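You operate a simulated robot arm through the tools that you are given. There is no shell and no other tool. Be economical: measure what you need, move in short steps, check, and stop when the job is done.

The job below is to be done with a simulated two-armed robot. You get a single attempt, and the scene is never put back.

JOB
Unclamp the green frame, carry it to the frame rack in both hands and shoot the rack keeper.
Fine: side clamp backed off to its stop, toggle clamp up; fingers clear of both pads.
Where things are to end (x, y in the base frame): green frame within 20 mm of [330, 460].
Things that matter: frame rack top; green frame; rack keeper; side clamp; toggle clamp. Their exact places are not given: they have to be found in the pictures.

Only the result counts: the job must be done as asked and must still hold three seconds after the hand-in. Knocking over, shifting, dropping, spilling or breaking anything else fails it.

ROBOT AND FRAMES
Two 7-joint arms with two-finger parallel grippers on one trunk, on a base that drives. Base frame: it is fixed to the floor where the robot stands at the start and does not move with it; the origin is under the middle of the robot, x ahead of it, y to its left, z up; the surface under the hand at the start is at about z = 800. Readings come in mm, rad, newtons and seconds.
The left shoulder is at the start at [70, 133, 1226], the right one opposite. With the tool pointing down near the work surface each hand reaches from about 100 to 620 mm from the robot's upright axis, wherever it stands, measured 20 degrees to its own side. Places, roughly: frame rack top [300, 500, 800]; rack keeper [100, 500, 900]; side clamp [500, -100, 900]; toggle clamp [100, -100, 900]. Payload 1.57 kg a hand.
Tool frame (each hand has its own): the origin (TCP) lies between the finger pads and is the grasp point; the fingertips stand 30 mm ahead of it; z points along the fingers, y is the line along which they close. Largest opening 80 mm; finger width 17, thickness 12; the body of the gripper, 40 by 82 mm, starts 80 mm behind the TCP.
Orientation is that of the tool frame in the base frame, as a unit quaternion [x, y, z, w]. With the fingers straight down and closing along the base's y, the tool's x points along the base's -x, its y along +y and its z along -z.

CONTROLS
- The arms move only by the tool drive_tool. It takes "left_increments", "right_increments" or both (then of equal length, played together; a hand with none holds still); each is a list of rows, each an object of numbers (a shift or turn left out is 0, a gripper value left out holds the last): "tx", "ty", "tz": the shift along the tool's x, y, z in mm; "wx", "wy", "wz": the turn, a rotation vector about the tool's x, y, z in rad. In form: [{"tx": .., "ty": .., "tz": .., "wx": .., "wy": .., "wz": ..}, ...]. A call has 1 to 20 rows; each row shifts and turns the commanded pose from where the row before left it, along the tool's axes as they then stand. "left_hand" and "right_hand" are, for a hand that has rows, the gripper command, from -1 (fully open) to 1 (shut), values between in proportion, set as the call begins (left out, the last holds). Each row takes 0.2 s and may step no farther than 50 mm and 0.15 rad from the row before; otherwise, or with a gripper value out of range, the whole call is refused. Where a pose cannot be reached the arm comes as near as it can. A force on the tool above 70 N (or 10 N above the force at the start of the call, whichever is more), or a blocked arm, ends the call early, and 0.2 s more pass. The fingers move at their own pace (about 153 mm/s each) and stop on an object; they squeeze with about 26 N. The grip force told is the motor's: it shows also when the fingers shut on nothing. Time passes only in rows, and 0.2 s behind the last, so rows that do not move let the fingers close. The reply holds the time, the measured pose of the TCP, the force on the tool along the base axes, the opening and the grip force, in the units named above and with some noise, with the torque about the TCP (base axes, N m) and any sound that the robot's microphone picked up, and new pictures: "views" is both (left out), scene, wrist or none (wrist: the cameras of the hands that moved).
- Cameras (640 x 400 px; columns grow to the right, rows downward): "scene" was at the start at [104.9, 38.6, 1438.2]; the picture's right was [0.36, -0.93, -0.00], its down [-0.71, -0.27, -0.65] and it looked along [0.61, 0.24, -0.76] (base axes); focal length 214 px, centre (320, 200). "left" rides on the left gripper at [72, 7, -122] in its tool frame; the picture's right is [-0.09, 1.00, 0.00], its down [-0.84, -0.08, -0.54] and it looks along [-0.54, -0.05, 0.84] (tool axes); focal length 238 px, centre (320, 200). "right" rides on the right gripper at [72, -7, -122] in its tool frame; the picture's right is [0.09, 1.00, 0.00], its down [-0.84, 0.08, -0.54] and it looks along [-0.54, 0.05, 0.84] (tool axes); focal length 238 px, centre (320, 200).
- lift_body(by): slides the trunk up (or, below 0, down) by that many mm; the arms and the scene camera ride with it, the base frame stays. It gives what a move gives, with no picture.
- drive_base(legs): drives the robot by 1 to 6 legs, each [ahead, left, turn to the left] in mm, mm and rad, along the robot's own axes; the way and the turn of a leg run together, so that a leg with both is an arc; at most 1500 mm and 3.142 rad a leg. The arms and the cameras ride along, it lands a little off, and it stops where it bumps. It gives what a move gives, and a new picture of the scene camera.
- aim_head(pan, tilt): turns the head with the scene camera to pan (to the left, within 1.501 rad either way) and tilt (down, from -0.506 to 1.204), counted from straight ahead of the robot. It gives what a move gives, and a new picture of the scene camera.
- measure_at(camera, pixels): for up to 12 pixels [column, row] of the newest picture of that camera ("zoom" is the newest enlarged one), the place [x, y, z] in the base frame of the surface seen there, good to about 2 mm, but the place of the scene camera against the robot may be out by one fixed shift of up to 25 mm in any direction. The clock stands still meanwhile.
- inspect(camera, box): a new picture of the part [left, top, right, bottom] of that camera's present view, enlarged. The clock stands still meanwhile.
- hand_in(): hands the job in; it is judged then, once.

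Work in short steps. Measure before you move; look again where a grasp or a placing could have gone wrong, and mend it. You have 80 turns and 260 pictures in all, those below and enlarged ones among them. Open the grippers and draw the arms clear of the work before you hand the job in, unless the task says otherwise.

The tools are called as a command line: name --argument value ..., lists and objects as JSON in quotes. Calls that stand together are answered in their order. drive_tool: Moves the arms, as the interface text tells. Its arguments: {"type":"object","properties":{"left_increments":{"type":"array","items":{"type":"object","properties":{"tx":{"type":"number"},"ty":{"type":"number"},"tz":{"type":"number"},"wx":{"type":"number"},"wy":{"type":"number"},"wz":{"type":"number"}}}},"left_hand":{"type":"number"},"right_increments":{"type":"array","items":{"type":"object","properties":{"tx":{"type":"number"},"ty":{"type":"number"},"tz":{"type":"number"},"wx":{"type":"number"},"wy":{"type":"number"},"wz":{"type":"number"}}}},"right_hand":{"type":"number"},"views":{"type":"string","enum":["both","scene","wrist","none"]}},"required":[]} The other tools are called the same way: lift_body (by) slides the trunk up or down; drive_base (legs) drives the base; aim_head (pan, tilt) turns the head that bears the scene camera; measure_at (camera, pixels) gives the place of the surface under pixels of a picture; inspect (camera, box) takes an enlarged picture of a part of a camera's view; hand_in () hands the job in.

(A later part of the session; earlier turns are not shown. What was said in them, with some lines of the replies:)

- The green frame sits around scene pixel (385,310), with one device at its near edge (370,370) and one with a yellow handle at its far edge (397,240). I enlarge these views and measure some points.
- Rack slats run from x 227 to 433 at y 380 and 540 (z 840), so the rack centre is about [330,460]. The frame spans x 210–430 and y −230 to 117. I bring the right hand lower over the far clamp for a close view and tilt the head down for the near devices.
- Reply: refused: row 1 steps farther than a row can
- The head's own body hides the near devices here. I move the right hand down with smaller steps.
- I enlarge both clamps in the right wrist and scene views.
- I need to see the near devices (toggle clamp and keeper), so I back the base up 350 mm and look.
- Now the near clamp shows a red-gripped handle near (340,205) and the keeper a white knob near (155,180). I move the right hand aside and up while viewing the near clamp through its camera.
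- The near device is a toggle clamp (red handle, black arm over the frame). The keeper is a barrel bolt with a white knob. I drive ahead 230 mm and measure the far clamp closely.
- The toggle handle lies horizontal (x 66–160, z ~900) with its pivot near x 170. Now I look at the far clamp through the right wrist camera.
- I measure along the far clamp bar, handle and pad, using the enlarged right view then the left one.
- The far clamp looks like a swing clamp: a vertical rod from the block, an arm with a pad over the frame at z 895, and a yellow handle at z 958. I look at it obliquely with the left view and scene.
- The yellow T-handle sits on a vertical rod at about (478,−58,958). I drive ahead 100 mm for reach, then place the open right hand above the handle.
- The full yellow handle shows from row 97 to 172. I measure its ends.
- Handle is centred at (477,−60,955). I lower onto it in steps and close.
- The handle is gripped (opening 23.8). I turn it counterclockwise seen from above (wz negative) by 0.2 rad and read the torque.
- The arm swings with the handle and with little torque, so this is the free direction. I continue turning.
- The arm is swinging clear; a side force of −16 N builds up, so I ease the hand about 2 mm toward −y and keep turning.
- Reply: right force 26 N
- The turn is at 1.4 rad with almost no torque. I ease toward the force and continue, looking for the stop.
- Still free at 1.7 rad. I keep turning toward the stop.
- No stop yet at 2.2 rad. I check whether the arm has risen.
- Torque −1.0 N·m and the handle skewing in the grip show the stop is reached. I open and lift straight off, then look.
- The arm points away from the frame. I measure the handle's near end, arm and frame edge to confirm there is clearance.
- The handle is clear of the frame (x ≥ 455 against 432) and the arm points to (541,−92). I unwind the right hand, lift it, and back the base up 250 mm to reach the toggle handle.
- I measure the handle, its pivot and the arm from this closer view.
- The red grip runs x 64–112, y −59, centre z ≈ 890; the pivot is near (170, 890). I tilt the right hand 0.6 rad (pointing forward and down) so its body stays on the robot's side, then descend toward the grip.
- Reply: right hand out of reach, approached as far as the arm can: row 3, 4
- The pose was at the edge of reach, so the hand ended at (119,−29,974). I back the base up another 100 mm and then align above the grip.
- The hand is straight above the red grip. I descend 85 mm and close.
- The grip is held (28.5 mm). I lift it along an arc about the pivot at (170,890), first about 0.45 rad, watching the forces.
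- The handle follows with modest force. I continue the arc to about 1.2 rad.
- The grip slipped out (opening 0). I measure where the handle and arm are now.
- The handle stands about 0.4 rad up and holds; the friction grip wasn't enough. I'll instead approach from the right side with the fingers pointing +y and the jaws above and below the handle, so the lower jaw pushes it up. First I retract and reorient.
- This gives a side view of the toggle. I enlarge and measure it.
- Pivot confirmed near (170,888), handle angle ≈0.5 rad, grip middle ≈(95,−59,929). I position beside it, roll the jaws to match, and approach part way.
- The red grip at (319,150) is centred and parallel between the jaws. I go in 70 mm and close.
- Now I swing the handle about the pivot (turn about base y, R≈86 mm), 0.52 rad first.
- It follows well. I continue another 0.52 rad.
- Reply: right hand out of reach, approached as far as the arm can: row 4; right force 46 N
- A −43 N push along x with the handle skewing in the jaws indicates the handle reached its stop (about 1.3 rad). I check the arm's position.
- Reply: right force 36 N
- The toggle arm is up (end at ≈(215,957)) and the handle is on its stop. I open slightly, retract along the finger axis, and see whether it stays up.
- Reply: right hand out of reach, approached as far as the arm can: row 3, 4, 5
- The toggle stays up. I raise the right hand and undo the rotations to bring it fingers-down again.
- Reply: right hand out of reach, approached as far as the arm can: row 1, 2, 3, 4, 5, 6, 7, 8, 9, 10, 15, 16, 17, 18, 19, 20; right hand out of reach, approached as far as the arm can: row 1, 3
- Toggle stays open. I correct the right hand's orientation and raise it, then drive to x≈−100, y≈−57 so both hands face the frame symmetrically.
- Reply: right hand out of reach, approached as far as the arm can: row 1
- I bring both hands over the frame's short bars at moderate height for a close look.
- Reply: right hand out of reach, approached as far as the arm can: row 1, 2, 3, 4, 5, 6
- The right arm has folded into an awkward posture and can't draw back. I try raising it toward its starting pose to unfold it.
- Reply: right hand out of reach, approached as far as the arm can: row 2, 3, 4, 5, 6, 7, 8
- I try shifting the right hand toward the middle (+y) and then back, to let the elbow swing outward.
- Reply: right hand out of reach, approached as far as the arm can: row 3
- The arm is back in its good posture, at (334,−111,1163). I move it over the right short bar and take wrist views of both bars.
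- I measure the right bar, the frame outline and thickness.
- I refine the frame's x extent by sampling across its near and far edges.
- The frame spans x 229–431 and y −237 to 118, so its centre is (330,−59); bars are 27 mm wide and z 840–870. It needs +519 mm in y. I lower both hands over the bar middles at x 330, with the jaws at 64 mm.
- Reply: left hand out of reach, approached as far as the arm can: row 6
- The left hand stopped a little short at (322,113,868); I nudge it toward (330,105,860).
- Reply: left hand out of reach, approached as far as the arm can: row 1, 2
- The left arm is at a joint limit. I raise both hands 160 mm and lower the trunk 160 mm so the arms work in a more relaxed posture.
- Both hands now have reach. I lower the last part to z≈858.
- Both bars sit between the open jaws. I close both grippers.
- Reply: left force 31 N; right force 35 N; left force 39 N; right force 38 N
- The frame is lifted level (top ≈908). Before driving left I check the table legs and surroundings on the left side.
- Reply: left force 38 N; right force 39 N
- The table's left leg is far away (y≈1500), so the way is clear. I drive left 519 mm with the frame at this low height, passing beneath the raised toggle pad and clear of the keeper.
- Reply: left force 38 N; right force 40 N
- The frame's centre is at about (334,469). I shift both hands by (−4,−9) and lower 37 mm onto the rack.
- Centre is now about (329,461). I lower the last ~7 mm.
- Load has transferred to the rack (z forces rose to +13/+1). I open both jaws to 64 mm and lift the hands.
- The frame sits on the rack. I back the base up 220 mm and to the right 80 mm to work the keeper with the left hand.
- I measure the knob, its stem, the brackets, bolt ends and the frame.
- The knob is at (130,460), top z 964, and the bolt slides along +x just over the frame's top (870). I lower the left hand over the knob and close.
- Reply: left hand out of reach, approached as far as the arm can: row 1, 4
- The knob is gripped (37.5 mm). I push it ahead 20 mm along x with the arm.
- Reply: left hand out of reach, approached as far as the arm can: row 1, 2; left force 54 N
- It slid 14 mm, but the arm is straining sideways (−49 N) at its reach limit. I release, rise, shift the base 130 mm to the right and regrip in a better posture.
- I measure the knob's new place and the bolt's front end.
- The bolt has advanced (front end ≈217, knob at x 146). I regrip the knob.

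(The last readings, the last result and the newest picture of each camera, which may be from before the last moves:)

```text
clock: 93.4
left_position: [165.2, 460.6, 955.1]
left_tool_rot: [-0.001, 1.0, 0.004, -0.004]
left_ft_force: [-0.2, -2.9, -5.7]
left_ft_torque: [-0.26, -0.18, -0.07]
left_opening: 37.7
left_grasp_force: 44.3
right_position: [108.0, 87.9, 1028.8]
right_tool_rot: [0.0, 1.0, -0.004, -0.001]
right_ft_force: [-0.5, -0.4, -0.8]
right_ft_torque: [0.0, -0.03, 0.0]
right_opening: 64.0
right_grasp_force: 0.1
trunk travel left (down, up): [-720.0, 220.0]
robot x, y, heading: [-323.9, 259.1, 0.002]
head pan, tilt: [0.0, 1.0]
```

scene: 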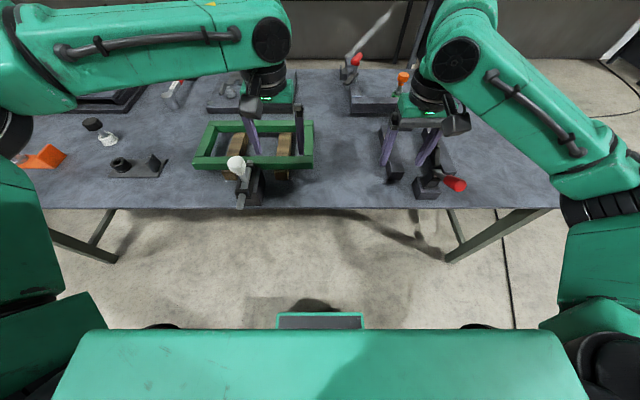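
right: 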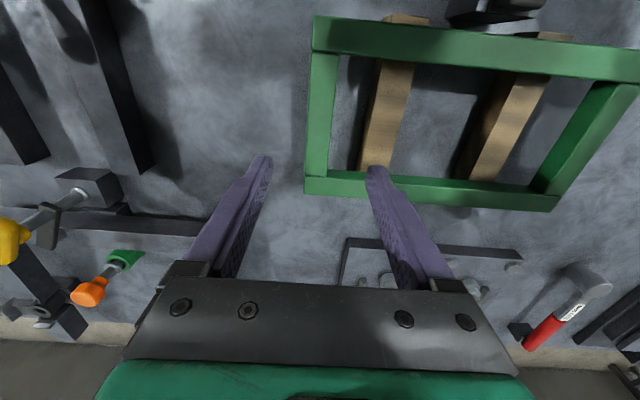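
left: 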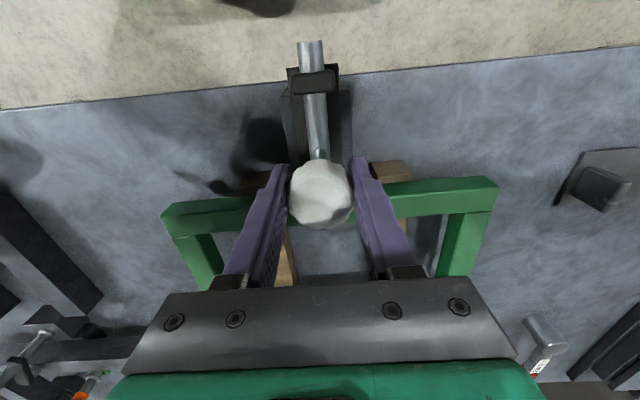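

The bolt slides freely now. I continue in small steps until the force shows the stop.

drive_tool --left_increments '[{"tx": -8}, {"tx": -6}, {"tx": -4}, {}]' --views "none"

drive_tool --left_increments '[{"tx": -4}, {"tx": -4}, {"tx": -4}, {}]' --views "wrist"

```text
clock: 94.4
left_position: [181.3, 459.5, 955.5]
left_tool_rot: [-0.001, 1.0, 0.004, -0.004]
left_ft_force: [-12.8, -5.1, -12.2]
left_ft_torque: [-0.41, -0.58, 0.01]
left_opening: 37.8
left_grasp_force: 43.8
right_position: [105.6, 88.0, 1030.7]
right_tool_rot: [-0.002, 1.0, -0.003, 0.0]
right_ft_force: [0.3, -1.0, -0.1]
right_ft_torque: [-0.03, -0.03, 0.01]
right_opening: 64.0
right_grasp_force: 0.0
trunk travel left (down, up): [-720.0, 220.0]
robot x, y, heading: [-322.9, 261.6, -0.001]
head pan, tilt: [0.0, 1.0]
```

```text
clock: 95.4
left_position: [189.1, 459.5, 959.0]
left_tool_rot: [-0.002, 1.0, 0.003, -0.002]
left_ft_force: [-26.8, -1.6, -2.4]
left_ft_torque: [-0.35, 0.27, -0.05]
left_opening: 38.0
left_grasp_force: 44.0
right_position: [101.3, 88.3, 1032.1]
right_tool_rot: [-0.002, 1.0, -0.004, 0.003]
right_ft_force: [0.3, 0.0, -0.4]
right_ft_torque: [0.01, -0.03, 0.01]
right_opening: 64.0
right_grasp_force: 0.0
trunk travel left (down, up): [-720.0, 220.0]
robot x, y, heading: [-321.2, 259.8, 0.002]
head pan, tilt: [0.0, 1.0]
```

left: 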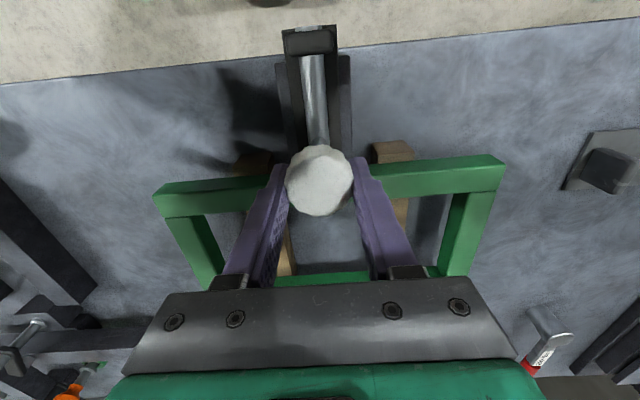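

−27 N against the push shows the bolt is at its end (stem against the front bracket). I release, rise and look.

drive_tool --left_increments '[{"tx": 4}, {}, {"tz": -40}, {"tz": -45}, {"tz": -35, "tx": 30}, {"tx": 45}, {}]' --left_hand -1 --views "both"

inspect --camera "left" --box '[220, 60, 430, 260]'

```text
clock: 97.0
left_position: [117.3, 458.1, 1073.8]
left_tool_rot: [-0.002, 1.0, 0.003, -0.003]
left_ft_force: [1.0, -0.2, -0.7]
left_ft_torque: [0.0, 0.01, -0.02]
left_opening: 80.0
left_grasp_force: 0.0
right_position: [107.1, 88.6, 1027.2]
right_tool_rot: [-0.001, 1.0, -0.003, -0.002]
right_ft_force: [-0.8, 0.4, -0.5]
right_ft_torque: [0.0, -0.01, -0.04]
right_opening: 64.1
right_grasp_force: 0.0
trunk travel left (down, up): [-720.0, 220.0]
robot x, y, heading: [-324.7, 260.1, -0.004]
head pan, tilt: [0.0, 1.0]
```

scene: 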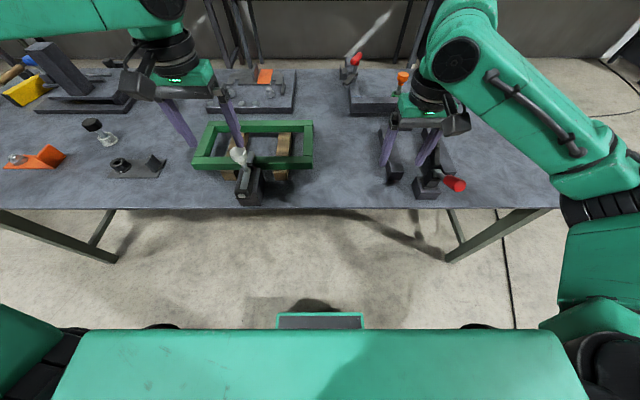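
left: 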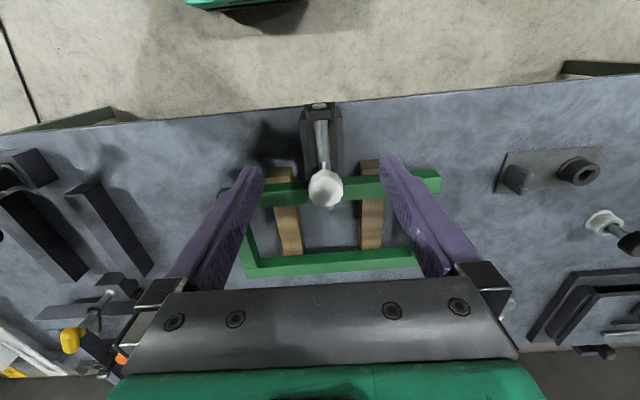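

```text
2.00 times, centred on (325, 160) of left
```

zoom: 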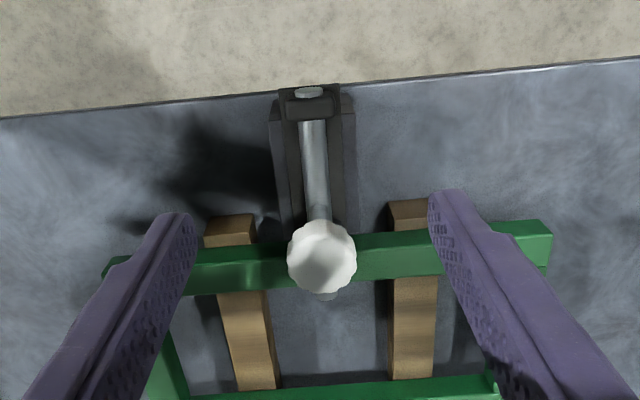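

The bolt tip now reaches across the frame's near bar. I measure bolt, knob and frame to verify.

measure_at --camera "left" --pixels '[[325, 187], [326, 207], [320, 105], [245, 270], [300, 270], [300, 195], [250, 240], [237, 232], [416, 262], [437, 180], [222, 197], [255, 232]]'

inspect --camera "scene" --box '[180, 100, 480, 220]'

```text
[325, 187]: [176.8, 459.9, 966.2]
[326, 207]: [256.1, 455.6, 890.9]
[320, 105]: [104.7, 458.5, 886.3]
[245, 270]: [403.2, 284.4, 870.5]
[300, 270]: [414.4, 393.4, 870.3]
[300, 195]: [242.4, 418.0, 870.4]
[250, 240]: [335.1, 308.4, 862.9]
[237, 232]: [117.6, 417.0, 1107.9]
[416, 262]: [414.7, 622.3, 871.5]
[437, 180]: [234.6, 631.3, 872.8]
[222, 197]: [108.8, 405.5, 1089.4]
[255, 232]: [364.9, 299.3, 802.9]
```

```text
2.13 times, centred on (330, 160) of scene
```

zoom: 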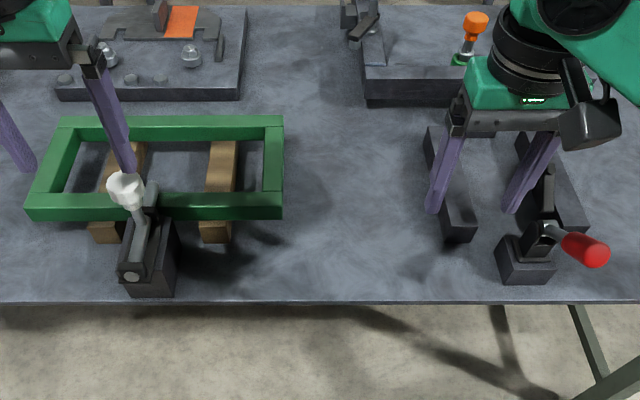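

The bolt tip is at x≈260 (knob 177), across the 229–257 bar. To be sure it is fully shot, I push the knob from behind with closed fingers.

drive_tool --left_increments '[{"tx": -16, "ty": 2}, {"tz": 40}, {"tz": 40}, {"tz": 38}, {}]' --left_hand 1 --views "none"

drive_tool --left_increments '[{"tx": -6}, {"tx": -6}, {"tx": -4}, {"tx": -4}, {}]' --views "wrist"

```text
clock: 98.2
left_position: [133.6, 463.0, 957.3]
left_tool_rot: [-0.002, 1.0, 0.003, -0.003]
left_ft_force: [-0.2, -0.7, 0.1]
left_ft_torque: [0.02, 0.0, -0.02]
left_opening: 0.1
left_grasp_force: 21.4
right_position: [108.7, 88.1, 1028.7]
right_tool_rot: [-0.002, 1.0, -0.004, 0.0]
right_ft_force: [0.4, -0.6, 0.2]
right_ft_torque: [-0.01, -0.02, -0.02]
right_opening: 63.9
right_grasp_force: 0.0
trunk travel left (down, up): [-720.0, 220.0]
robot x, y, heading: [-321.6, 260.5, 0.002]
head pan, tilt: [0.0, 1.0]
```

```text
clock: 99.4
left_position: [152.7, 461.6, 958.6]
left_tool_rot: [0.0, 1.0, 0.003, -0.002]
left_ft_force: [0.4, 0.9, -0.4]
left_ft_torque: [-0.03, -0.01, -0.01]
left_opening: 0.0
left_grasp_force: 21.1
right_position: [108.0, 88.3, 1028.3]
right_tool_rot: [-0.001, 1.0, -0.003, -0.001]
right_ft_force: [0.2, -0.1, -0.6]
right_ft_torque: [-0.03, 0.01, -0.01]
right_opening: 64.2
right_grasp_force: 0.0
trunk travel left (down, up): [-720.0, 220.0]
robot x, y, heading: [-321.7, 261.1, 0.0]
head pan, tilt: [0.0, 1.0]
```

left: 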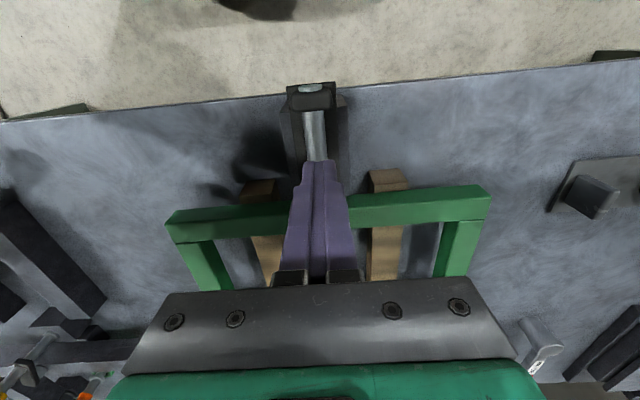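

No contact yet at x 153. I push on in small steps.

drive_tool --left_increments '[{"tx": -4}, {"tx": -4}, {"tx": -3}, {"tx": -3}, {}]' --views "none"

drive_tool --left_increments '[{"tx": -3}, {"tx": -3}, {}]' --views "wrist"

```text
clock: 100.6
left_position: [157.3, 463.5, 958.8]
left_tool_rot: [-0.001, 1.0, 0.003, -0.004]
left_ft_force: [-37.8, -2.1, -12.1]
left_ft_torque: [0.05, -0.05, -0.13]
left_opening: 0.1
left_grasp_force: 21.2
right_position: [99.6, 88.9, 1032.0]
right_tool_rot: [-0.002, 1.0, -0.003, 0.003]
right_ft_force: [0.5, 0.0, -0.1]
right_ft_torque: [0.01, 0.0, 0.01]
right_opening: 64.1
right_grasp_force: 0.0
trunk travel left (down, up): [-720.0, 220.0]
robot x, y, heading: [-324.0, 259.5, -0.003]
head pan, tilt: [0.0, 1.0]
```

```text
clock: 101.4
left_position: [157.7, 462.1, 959.2]
left_tool_rot: [-0.001, 1.0, 0.003, -0.009]
left_ft_force: [-53.5, 2.3, -14.7]
left_ft_torque: [-0.13, -0.11, -0.11]
left_opening: 0.0
left_grasp_force: 21.4
right_position: [97.3, 90.4, 1034.9]
right_tool_rot: [-0.002, 1.0, -0.004, 0.005]
right_ft_force: [0.5, 0.6, 0.4]
right_ft_torque: [0.02, 0.0, 0.01]
right_opening: 64.1
right_grasp_force: 0.0
trunk travel left (down, up): [-720.0, 220.0]
robot x, y, heading: [-322.8, 257.3, -0.002]
head pan, tilt: [0.0, 1.0]
```

left: 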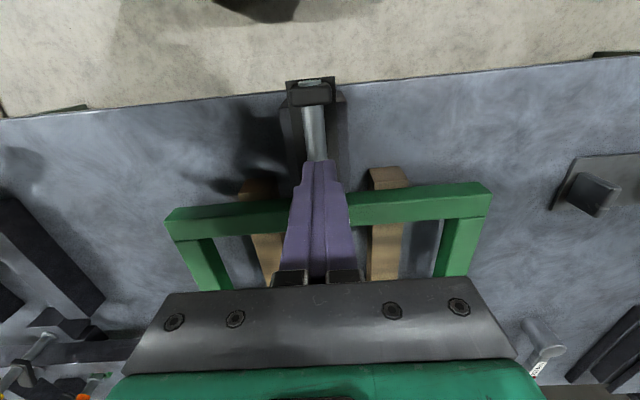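

53 N with no motion: the bolt is at its hard stop. I back off, raise the hand, and open it, then check both clamps.

drive_tool --left_increments '[{"tx": 20}, {"tx": 20}, {"tz": -45}, {"tz": -45}, {"tz": -45}]' --right_increments '[{}, {}, {"tz": -40}, {"tz": -40}, {"tz": -40}]' --views "none"

drive_base --legs '[[-200, 0, 0]]'

drive_tool --left_increments '[{"tz": -20}, {}]' --right_increments '[{"tz": -20}, {}]' --left_hand -1 --right_hand -1 --views "both"

inspect --camera "scene" --box '[190, 50, 490, 230]'

```text
clock: 102.6
left_position: [129.1, 462.4, 1091.5]
left_tool_rot: [-0.001, 1.0, 0.004, -0.002]
left_ft_force: [0.2, 0.2, -0.1]
left_ft_torque: [-0.03, 0.01, -0.01]
left_opening: 0.0
left_grasp_force: 21.8
right_position: [104.6, 86.4, 1150.6]
right_tool_rot: [0.0, 1.0, -0.003, 0.0]
right_ft_force: [-0.5, 0.4, 0.5]
right_ft_torque: [0.0, -0.03, 0.01]
right_opening: 63.9
right_grasp_force: 0.1
trunk travel left (down, up): [-720.0, 220.0]
robot x, y, heading: [-323.4, 261.3, -0.002]
head pan, tilt: [0.0, 1.0]
```

```text
clock: 104.2
left_position: [-64.9, 464.5, 1090.3]
left_tool_rot: [-0.003, 1.0, 0.003, -0.004]
left_ft_force: [0.6, -0.2, -0.2]
left_ft_torque: [-0.04, 0.03, 0.0]
left_opening: 0.0
left_grasp_force: 21.2
right_position: [-88.9, 87.9, 1148.2]
right_tool_rot: [-0.002, 1.0, -0.003, -0.001]
right_ft_force: [0.4, 0.6, -0.8]
right_ft_torque: [0.0, 0.0, 0.01]
right_opening: 64.1
right_grasp_force: 0.1
trunk travel left (down, up): [-720.0, 220.0]
robot x, y, heading: [-524.2, 257.7, 0.003]
head pan, tilt: [0.0, 1.0]
```

scene: 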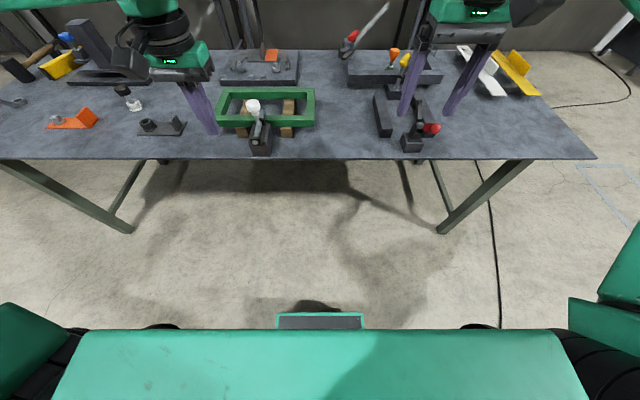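

```text
clock: 104.8
left_position: [-66.4, 464.2, 1109.2]
left_tool_rot: [-0.003, 1.0, 0.003, -0.004]
left_ft_force: [0.2, 0.0, 0.5]
left_ft_torque: [0.01, -0.01, -0.02]
left_opening: 80.1
left_grasp_force: 0.1
right_position: [-90.4, 87.5, 1170.2]
right_tool_rot: [-0.002, 1.0, -0.004, -0.001]
right_ft_force: [0.4, 0.2, 0.3]
right_ft_torque: [-0.01, 0.01, -0.01]
right_opening: 79.9
right_grasp_force: 0.2
trunk travel left (down, up): [-720.0, 220.0]
robot x, y, heading: [-520.8, 260.3, 0.004]
head pan, tilt: [0.0, 1.0]
```

scene: 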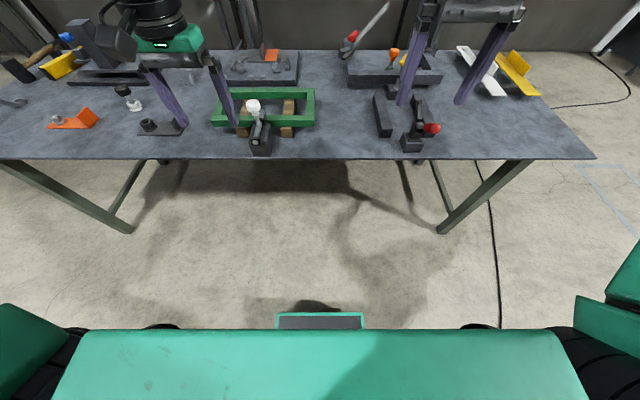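
right: 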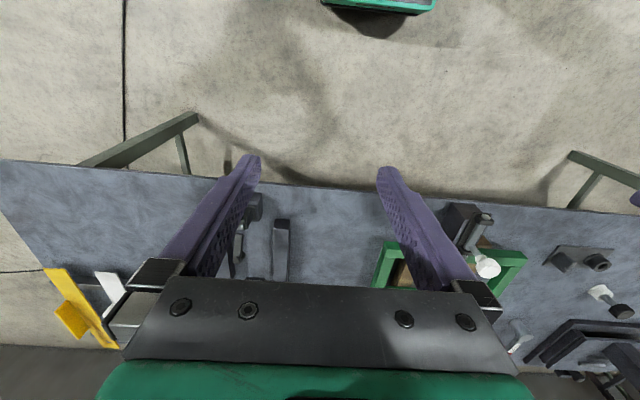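
left: 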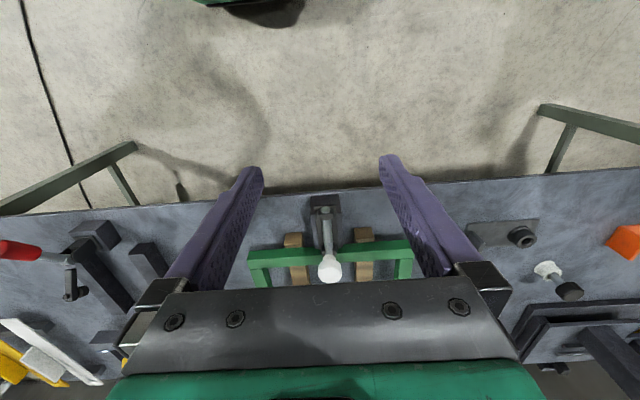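

```text
2.13 times, centred on (340, 140) of scene
```

zoom: 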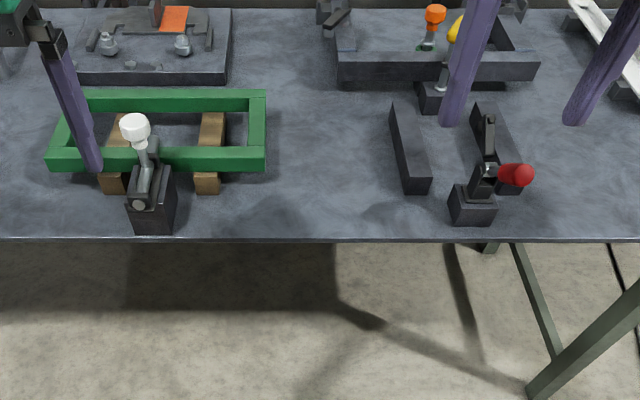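

I verify the toggle handle/arm and the yellow handle by measurement.

measure_at --camera "zoom" --pixels '[[523, 175], [505, 175], [489, 122], [488, 150], [458, 25], [135, 125], [54, 153], [262, 94]]'

drive_tool --right_increments '[{"ty": 45}, {"ty": 45}, {"tx": 20}]' --views "scene"

inspect --camera "scene" --box '[350, 40, 470, 160]'

```text
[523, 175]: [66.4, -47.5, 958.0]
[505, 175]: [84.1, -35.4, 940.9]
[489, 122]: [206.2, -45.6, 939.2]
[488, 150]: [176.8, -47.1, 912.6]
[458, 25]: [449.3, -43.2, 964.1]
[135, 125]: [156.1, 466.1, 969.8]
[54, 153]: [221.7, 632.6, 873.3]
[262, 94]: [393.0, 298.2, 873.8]
```

```text
clock: 105.6
left_position: [-68.2, 462.7, 1111.1]
left_tool_rot: [-0.002, 1.0, 0.004, -0.001]
left_ft_force: [-1.0, -0.6, 0.5]
left_ft_torque: [-0.02, -0.05, -0.03]
left_opening: 80.1
left_grasp_force: 0.0
right_position: [-111.1, 177.1, 1169.2]
right_tool_rot: [-0.003, 1.0, -0.002, 0.0]
right_ft_force: [0.4, 0.2, -0.9]
right_ft_torque: [0.06, -0.01, 0.01]
right_opening: 80.0
right_grasp_force: 0.1
trunk travel left (down, up): [-720.0, 220.0]
robot x, y, heading: [-523.1, 258.6, 0.004]
head pan, tilt: [0.0, 1.0]
```

scene: 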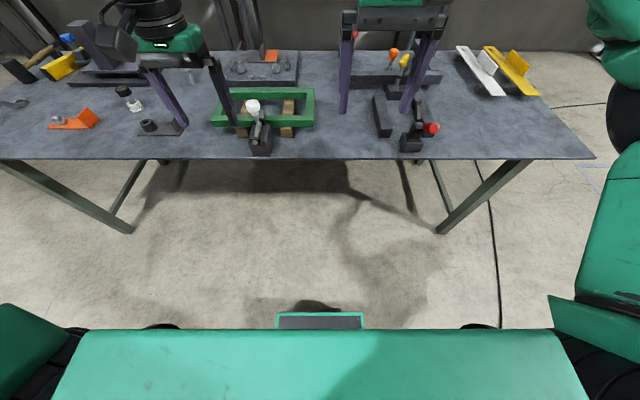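

```text
3.33 times, centred on (410, 100) of scene
```

zoom: 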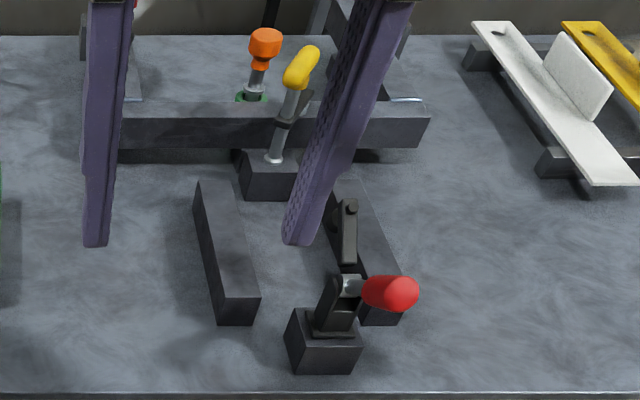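

The scene camera suggests the toggle handle may sit lower than where I left it. I drive closer and check it precisely with the right wrist camera.

drive_base --legs '[[0, -250, 0], [120, 0, 0]]'

drive_tool --right_increments '[{"tz": 10}, {}]' --views "wrist"

```text
clock: 108.2
left_position: [52.3, 218.1, 1110.7]
left_tool_rot: [-0.005, 1.0, 0.003, -0.002]
left_ft_force: [-0.5, 0.1, -0.1]
left_ft_torque: [0.01, -0.02, -0.01]
left_opening: 80.1
left_grasp_force: 0.1
right_position: [10.3, -68.2, 1170.7]
right_tool_rot: [-0.006, 1.0, -0.003, 0.0]
right_ft_force: [-0.6, 0.0, -0.2]
right_ft_torque: [0.01, -0.03, -0.01]
right_opening: 80.0
right_grasp_force: 0.0
trunk travel left (down, up): [-720.0, 220.0]
robot x, y, heading: [-398.4, 8.3, 0.003]
head pan, tilt: [0.0, 1.0]
```

scene: 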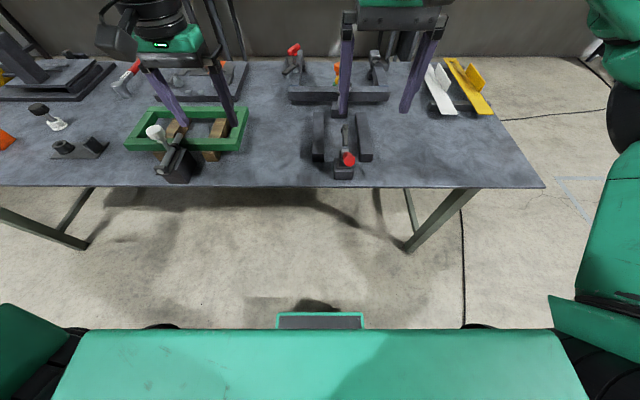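

```text
clock: 108.8
left_position: [53.4, 219.0, 1109.5]
left_tool_rot: [-0.005, 1.0, 0.004, -0.003]
left_ft_force: [0.0, -0.9, -0.1]
left_ft_torque: [0.03, -0.02, 0.02]
left_opening: 79.8
left_grasp_force: 0.0
right_position: [11.3, -67.8, 1159.2]
right_tool_rot: [-0.006, 1.0, -0.004, -0.001]
right_ft_force: [0.4, 0.3, 0.1]
right_ft_torque: [-0.02, 0.01, 0.02]
right_opening: 79.9
right_grasp_force: 0.1
trunk travel left (down, up): [-720.0, 220.0]
robot x, y, heading: [-400.8, 11.4, 0.003]
head pan, tilt: [0.0, 1.0]
```

right: 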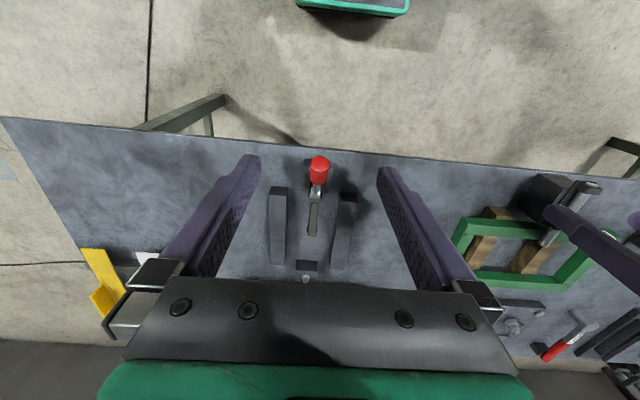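

measure_at --camera "right" --pixels '[[320, 158], [320, 164], [319, 172], [319, 180], [317, 192], [315, 205], [313, 220], [312, 232], [306, 277]]'

inspect --camera "right" --box '[260, 140, 380, 250]'

```text
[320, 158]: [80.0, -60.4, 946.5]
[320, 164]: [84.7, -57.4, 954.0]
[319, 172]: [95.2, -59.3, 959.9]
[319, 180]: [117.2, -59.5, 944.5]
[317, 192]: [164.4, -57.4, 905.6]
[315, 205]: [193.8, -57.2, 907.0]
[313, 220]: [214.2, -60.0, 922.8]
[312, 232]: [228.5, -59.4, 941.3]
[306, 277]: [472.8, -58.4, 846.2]
```

```text
3.64 times, centred on (320, 195) of right
```

zoom: 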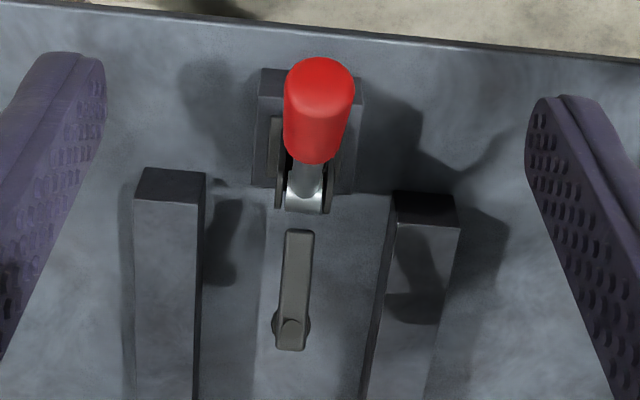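

The handle has sunk to about 0.6 rad and the arm to 45°, so it was not fully over. I'll push the handle's end forward (+x) with closed vertical fingers until it hits its real stop.

drive_tool --right_increments '[{"tx": -17, "ty": 4.5, "tz": 40}, {"tx": -17, "ty": 4.5, "tz": 40}, {"tz": 45}, {"tz": 45}, {"tz": 44}, {}]' --right_hand 1 --views "wrist"

measure_at --camera "right" --pixels '[[318, 150], [318, 140], [318, 130], [320, 120]]'

```text
clock: 110.2
left_position: [53.7, 217.3, 1110.8]
left_tool_rot: [-0.006, 1.0, 0.004, -0.003]
left_ft_force: [-0.4, 0.4, -0.3]
left_ft_torque: [-0.02, -0.03, 0.01]
left_opening: 80.1
left_grasp_force: 0.0
right_position: [44.2, -58.1, 943.1]
right_tool_rot: [-0.005, 1.0, -0.004, -0.001]
right_ft_force: [0.8, 0.2, 0.5]
right_ft_torque: [0.0, 0.01, 0.01]
right_opening: 0.0
right_grasp_force: 21.1
trunk travel left (down, up): [-720.0, 220.0]
robot x, y, heading: [-401.3, 10.8, 0.007]
head pan, tilt: [0.0, 1.0]
```

right: 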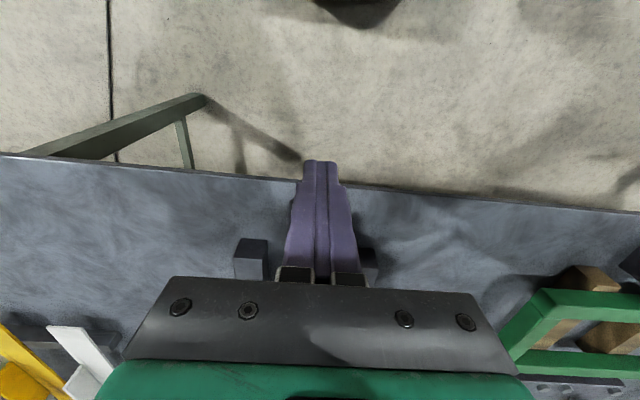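

```text
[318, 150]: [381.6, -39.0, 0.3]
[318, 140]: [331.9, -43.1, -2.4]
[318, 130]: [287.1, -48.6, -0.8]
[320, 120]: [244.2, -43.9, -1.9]
```

Fingers are in position behind the handle's end. I push ahead in 10–12 mm rows.

drive_tool --right_increments '[{"tx": -12}, {"tx": -12}, {"tx": -12}, {"tx": -12}, {"tx": -12}, {"tx": -10}, {}]' --views "none"

drive_tool --right_increments '[{"tx": -10}, {"tx": -10}, {"tx": -10}, {}]' --views "scene"

inspect --camera "left" --box '[0, 80, 260, 280]'

```text
clock: 111.8
left_position: [50.2, 219.3, 1113.1]
left_tool_rot: [-0.005, 1.0, 0.003, -0.001]
left_ft_force: [-0.9, -1.0, 0.1]
left_ft_torque: [-0.01, -0.05, 0.02]
left_opening: 80.1
left_grasp_force: 0.0
right_position: [113.2, -59.0, 945.6]
right_tool_rot: [-0.005, 1.0, -0.004, 0.002]
right_ft_force: [0.5, 0.3, 0.2]
right_ft_torque: [-0.01, 0.0, 0.02]
right_opening: 0.0
right_grasp_force: 21.4
trunk travel left (down, up): [-720.0, 220.0]
robot x, y, heading: [-397.2, 12.9, 0.005]
head pan, tilt: [0.0, 1.0]
```

```text
clock: 112.5
left_position: [40.8, 216.7, 1116.2]
left_tool_rot: [-0.005, 1.0, 0.004, 0.003]
left_ft_force: [0.0, -0.8, 0.7]
left_ft_torque: [-0.02, -0.03, 0.0]
left_opening: 79.8
left_grasp_force: 0.1
right_position: [117.4, -59.9, 944.8]
right_tool_rot: [-0.01, 1.0, -0.006, -0.012]
right_ft_force: [-42.6, -4.4, 8.1]
right_ft_torque: [0.13, -1.62, -0.1]
right_opening: 0.0
right_grasp_force: 21.4
trunk travel left (down, up): [-720.0, 220.0]
robot x, y, heading: [-402.5, 7.7, 0.004]
head pan, tilt: [0.0, 1.0]
stopped in row 3 (right hand): the force on the tool passed its limit at 76 N (the readings are from after the stop); the commanded pose is now the measured one
```

scene: 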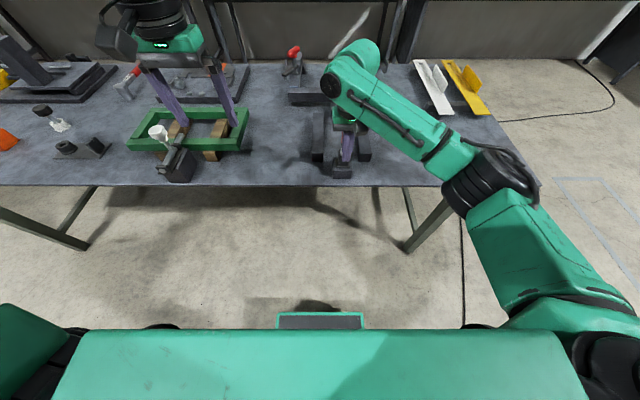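

```text
2.00 times, centred on (130, 180) of left
```

zoom: 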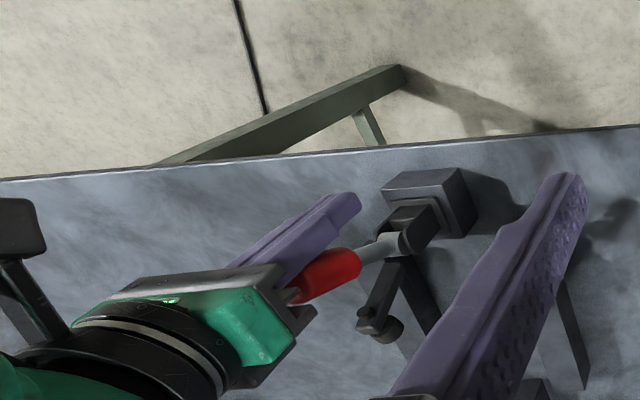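

It hit a hard stop (76 N) with the handle at ~1.3 rad again, so that is the real stop. I back off and watch whether it holds over a few seconds.

drive_tool --right_increments '[{"tx": 20}, {"tx": 30}, {"tx": 35}, {"tz": -45}, {"tz": -45}, {"tz": -45}, {"tz": -45}, {"tz": -40}]' --views "wrist"

inspect --camera "right" --box '[250, 100, 390, 240]'

```text
clock: 114.3
left_position: [51.6, 219.8, 1110.0]
left_tool_rot: [-0.005, 1.0, 0.004, -0.002]
left_ft_force: [-0.5, 0.6, 0.8]
left_ft_torque: [-0.03, 0.01, -0.02]
left_opening: 80.1
left_grasp_force: 0.1
right_position: [52.1, -59.1, 1163.2]
right_tool_rot: [-0.01, 1.0, -0.006, -0.014]
right_ft_force: [0.6, 0.2, -0.5]
right_ft_torque: [-0.01, -0.02, -0.01]
right_opening: 0.0
right_grasp_force: 21.2
trunk travel left (down, up): [-720.0, 220.0]
robot x, y, heading: [-396.7, 9.4, 0.002]
head pan, tilt: [0.0, 1.0]
```

right: 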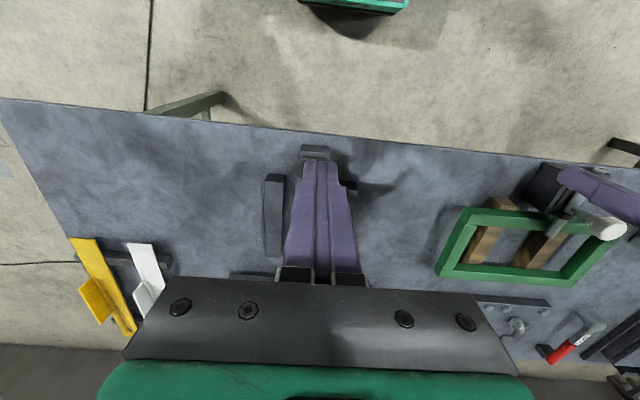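

```text
2.86 times, centred on (320, 170) of right
```

zoom: 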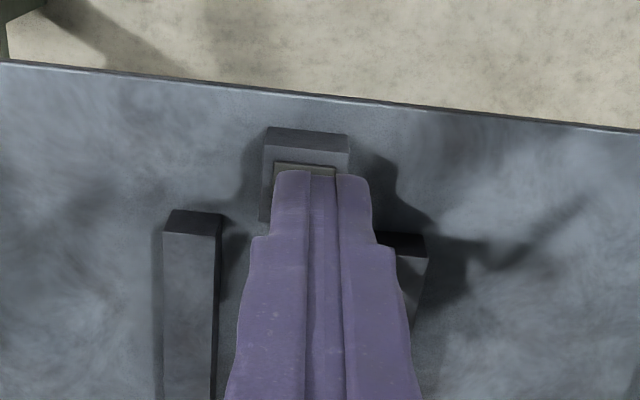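

Fingers block the view; I open them, wait a bit, and measure.

drive_tool --right_increments '[{}, {}, {}]' --right_hand -1 --views "wrist"

inspect --camera "right" --box '[250, 100, 390, 240]'

measure_at --camera "right" --pixels '[[318, 175], [318, 182], [318, 190], [317, 170], [316, 200], [316, 210], [315, 165]]'

```text
clock: 115.1
left_position: [52.5, 217.7, 1109.9]
left_tool_rot: [-0.004, 1.0, 0.004, -0.002]
left_ft_force: [0.3, -0.6, 0.1]
left_ft_torque: [0.01, -0.03, -0.02]
left_opening: 80.0
left_grasp_force: 0.0
right_position: [53.0, -59.9, 1162.3]
right_tool_rot: [-0.009, 1.0, -0.005, -0.014]
right_ft_force: [-0.8, 0.8, 0.3]
right_ft_torque: [0.01, 0.0, 0.03]
right_opening: 80.1
right_grasp_force: 0.1
trunk travel left (down, up): [-720.0, 220.0]
robot x, y, heading: [-401.6, 9.9, 0.005]
head pan, tilt: [0.0, 1.0]
```

right: 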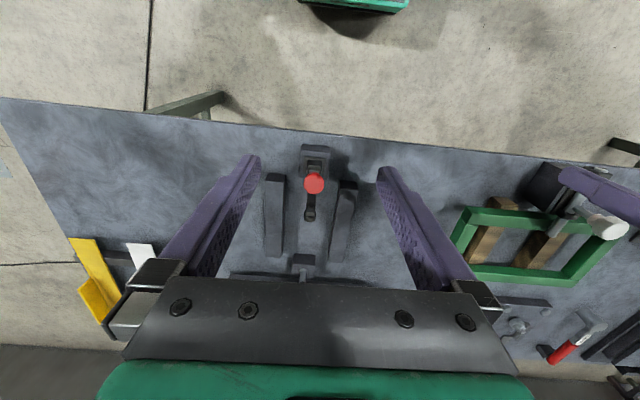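

```text
2.86 times, centred on (320, 170) of right
```

zoom: 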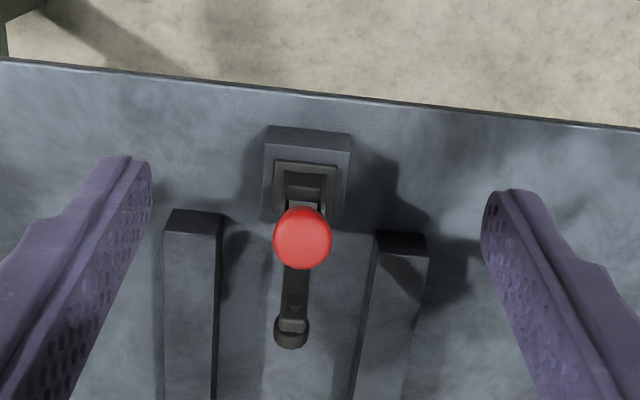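

```text
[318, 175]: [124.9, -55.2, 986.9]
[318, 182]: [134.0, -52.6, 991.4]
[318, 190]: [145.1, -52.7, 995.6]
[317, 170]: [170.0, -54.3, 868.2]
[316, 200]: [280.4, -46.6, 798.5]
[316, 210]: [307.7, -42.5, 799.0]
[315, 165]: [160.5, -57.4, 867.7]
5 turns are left
```

The handle now stands up at (135,−55,991). I drive the base straight back to clear the arms and take a last check.

drive_base --legs '[[-150, 0, 0]]'

inspect --camera "scene" --box '[100, 40, 480, 220]'

inspect --camera "left" --box '[60, 100, 320, 300]'

```text
clock: 116.5
left_position: [-92.2, 216.3, 1108.9]
left_tool_rot: [-0.003, 1.0, 0.003, -0.003]
left_ft_force: [0.3, 0.9, -0.2]
left_ft_torque: [0.01, 0.01, 0.0]
left_opening: 80.3
left_grasp_force: 0.1
right_position: [-93.2, -60.1, 1160.9]
right_tool_rot: [-0.007, 1.0, -0.005, -0.015]
right_ft_force: [-0.6, -0.3, -0.3]
right_ft_torque: [-0.02, 0.01, -0.01]
right_opening: 79.8
right_grasp_force: 0.0
trunk travel left (down, up): [-720.0, 220.0]
robot x, y, heading: [-548.3, 10.3, 0.007]
head pan, tilt: [0.0, 1.0]
```

scene: 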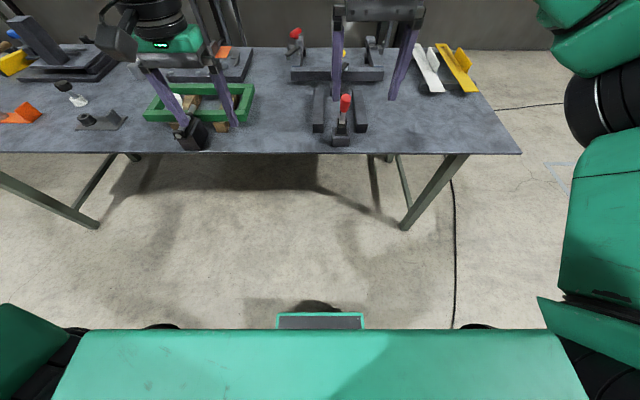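

```text
1.68 times, centred on (290, 130) of scene
```

zoom: 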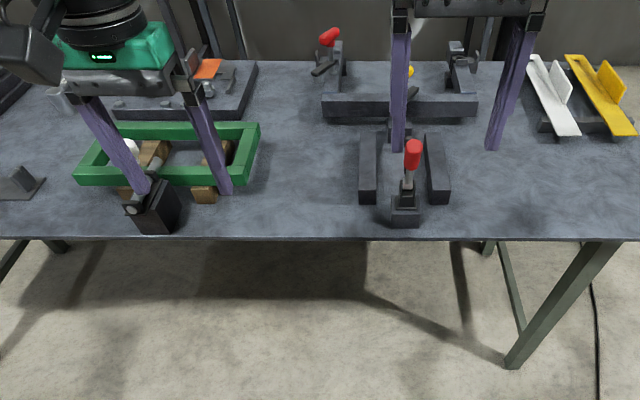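

```text
2.00 times, centred on (190, 200) of left
4 turns are left
```

zoom: 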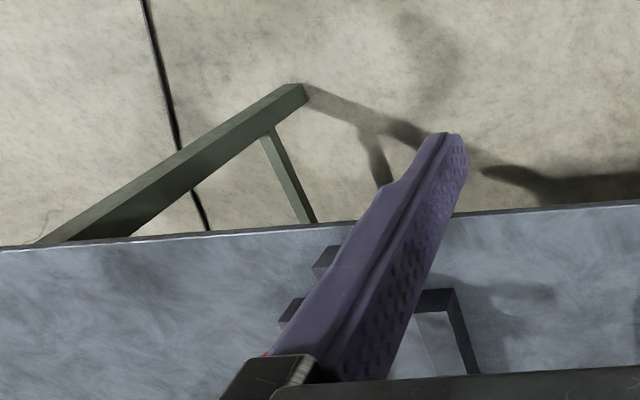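

The toggle stands up, the keeper is shot, the frame is on the rack, and both hands are open and clear of everything. I hand in.

hand_in

```text
The job is handed in.
```

I handed the job in: the green frame is on the rack and the rack keeper is shot, with both clamps released. When I last looked, both hands were open and clear. I don't have the judge's result.

- **Frame:** its centre was at about [329, 460] when I set it down, against the target of [330, 460].
- **Rack keeper:** the bolt tip is at x ≈ 260, past the frame's near bar. Pushing the knob with 53 N moved it no further.
- **Side clamp:** I turned it about 150° until it would go no further. Its arm points away from where the frame was.
- **Toggle clamp:** this is the part I'm least sure of. After I first raised it, the handle sank partway back, and I don't know whether it slipped or an arm brushed it. I pushed it up to its stop again, and it was still up about 4 seconds later, just before the hand-in.
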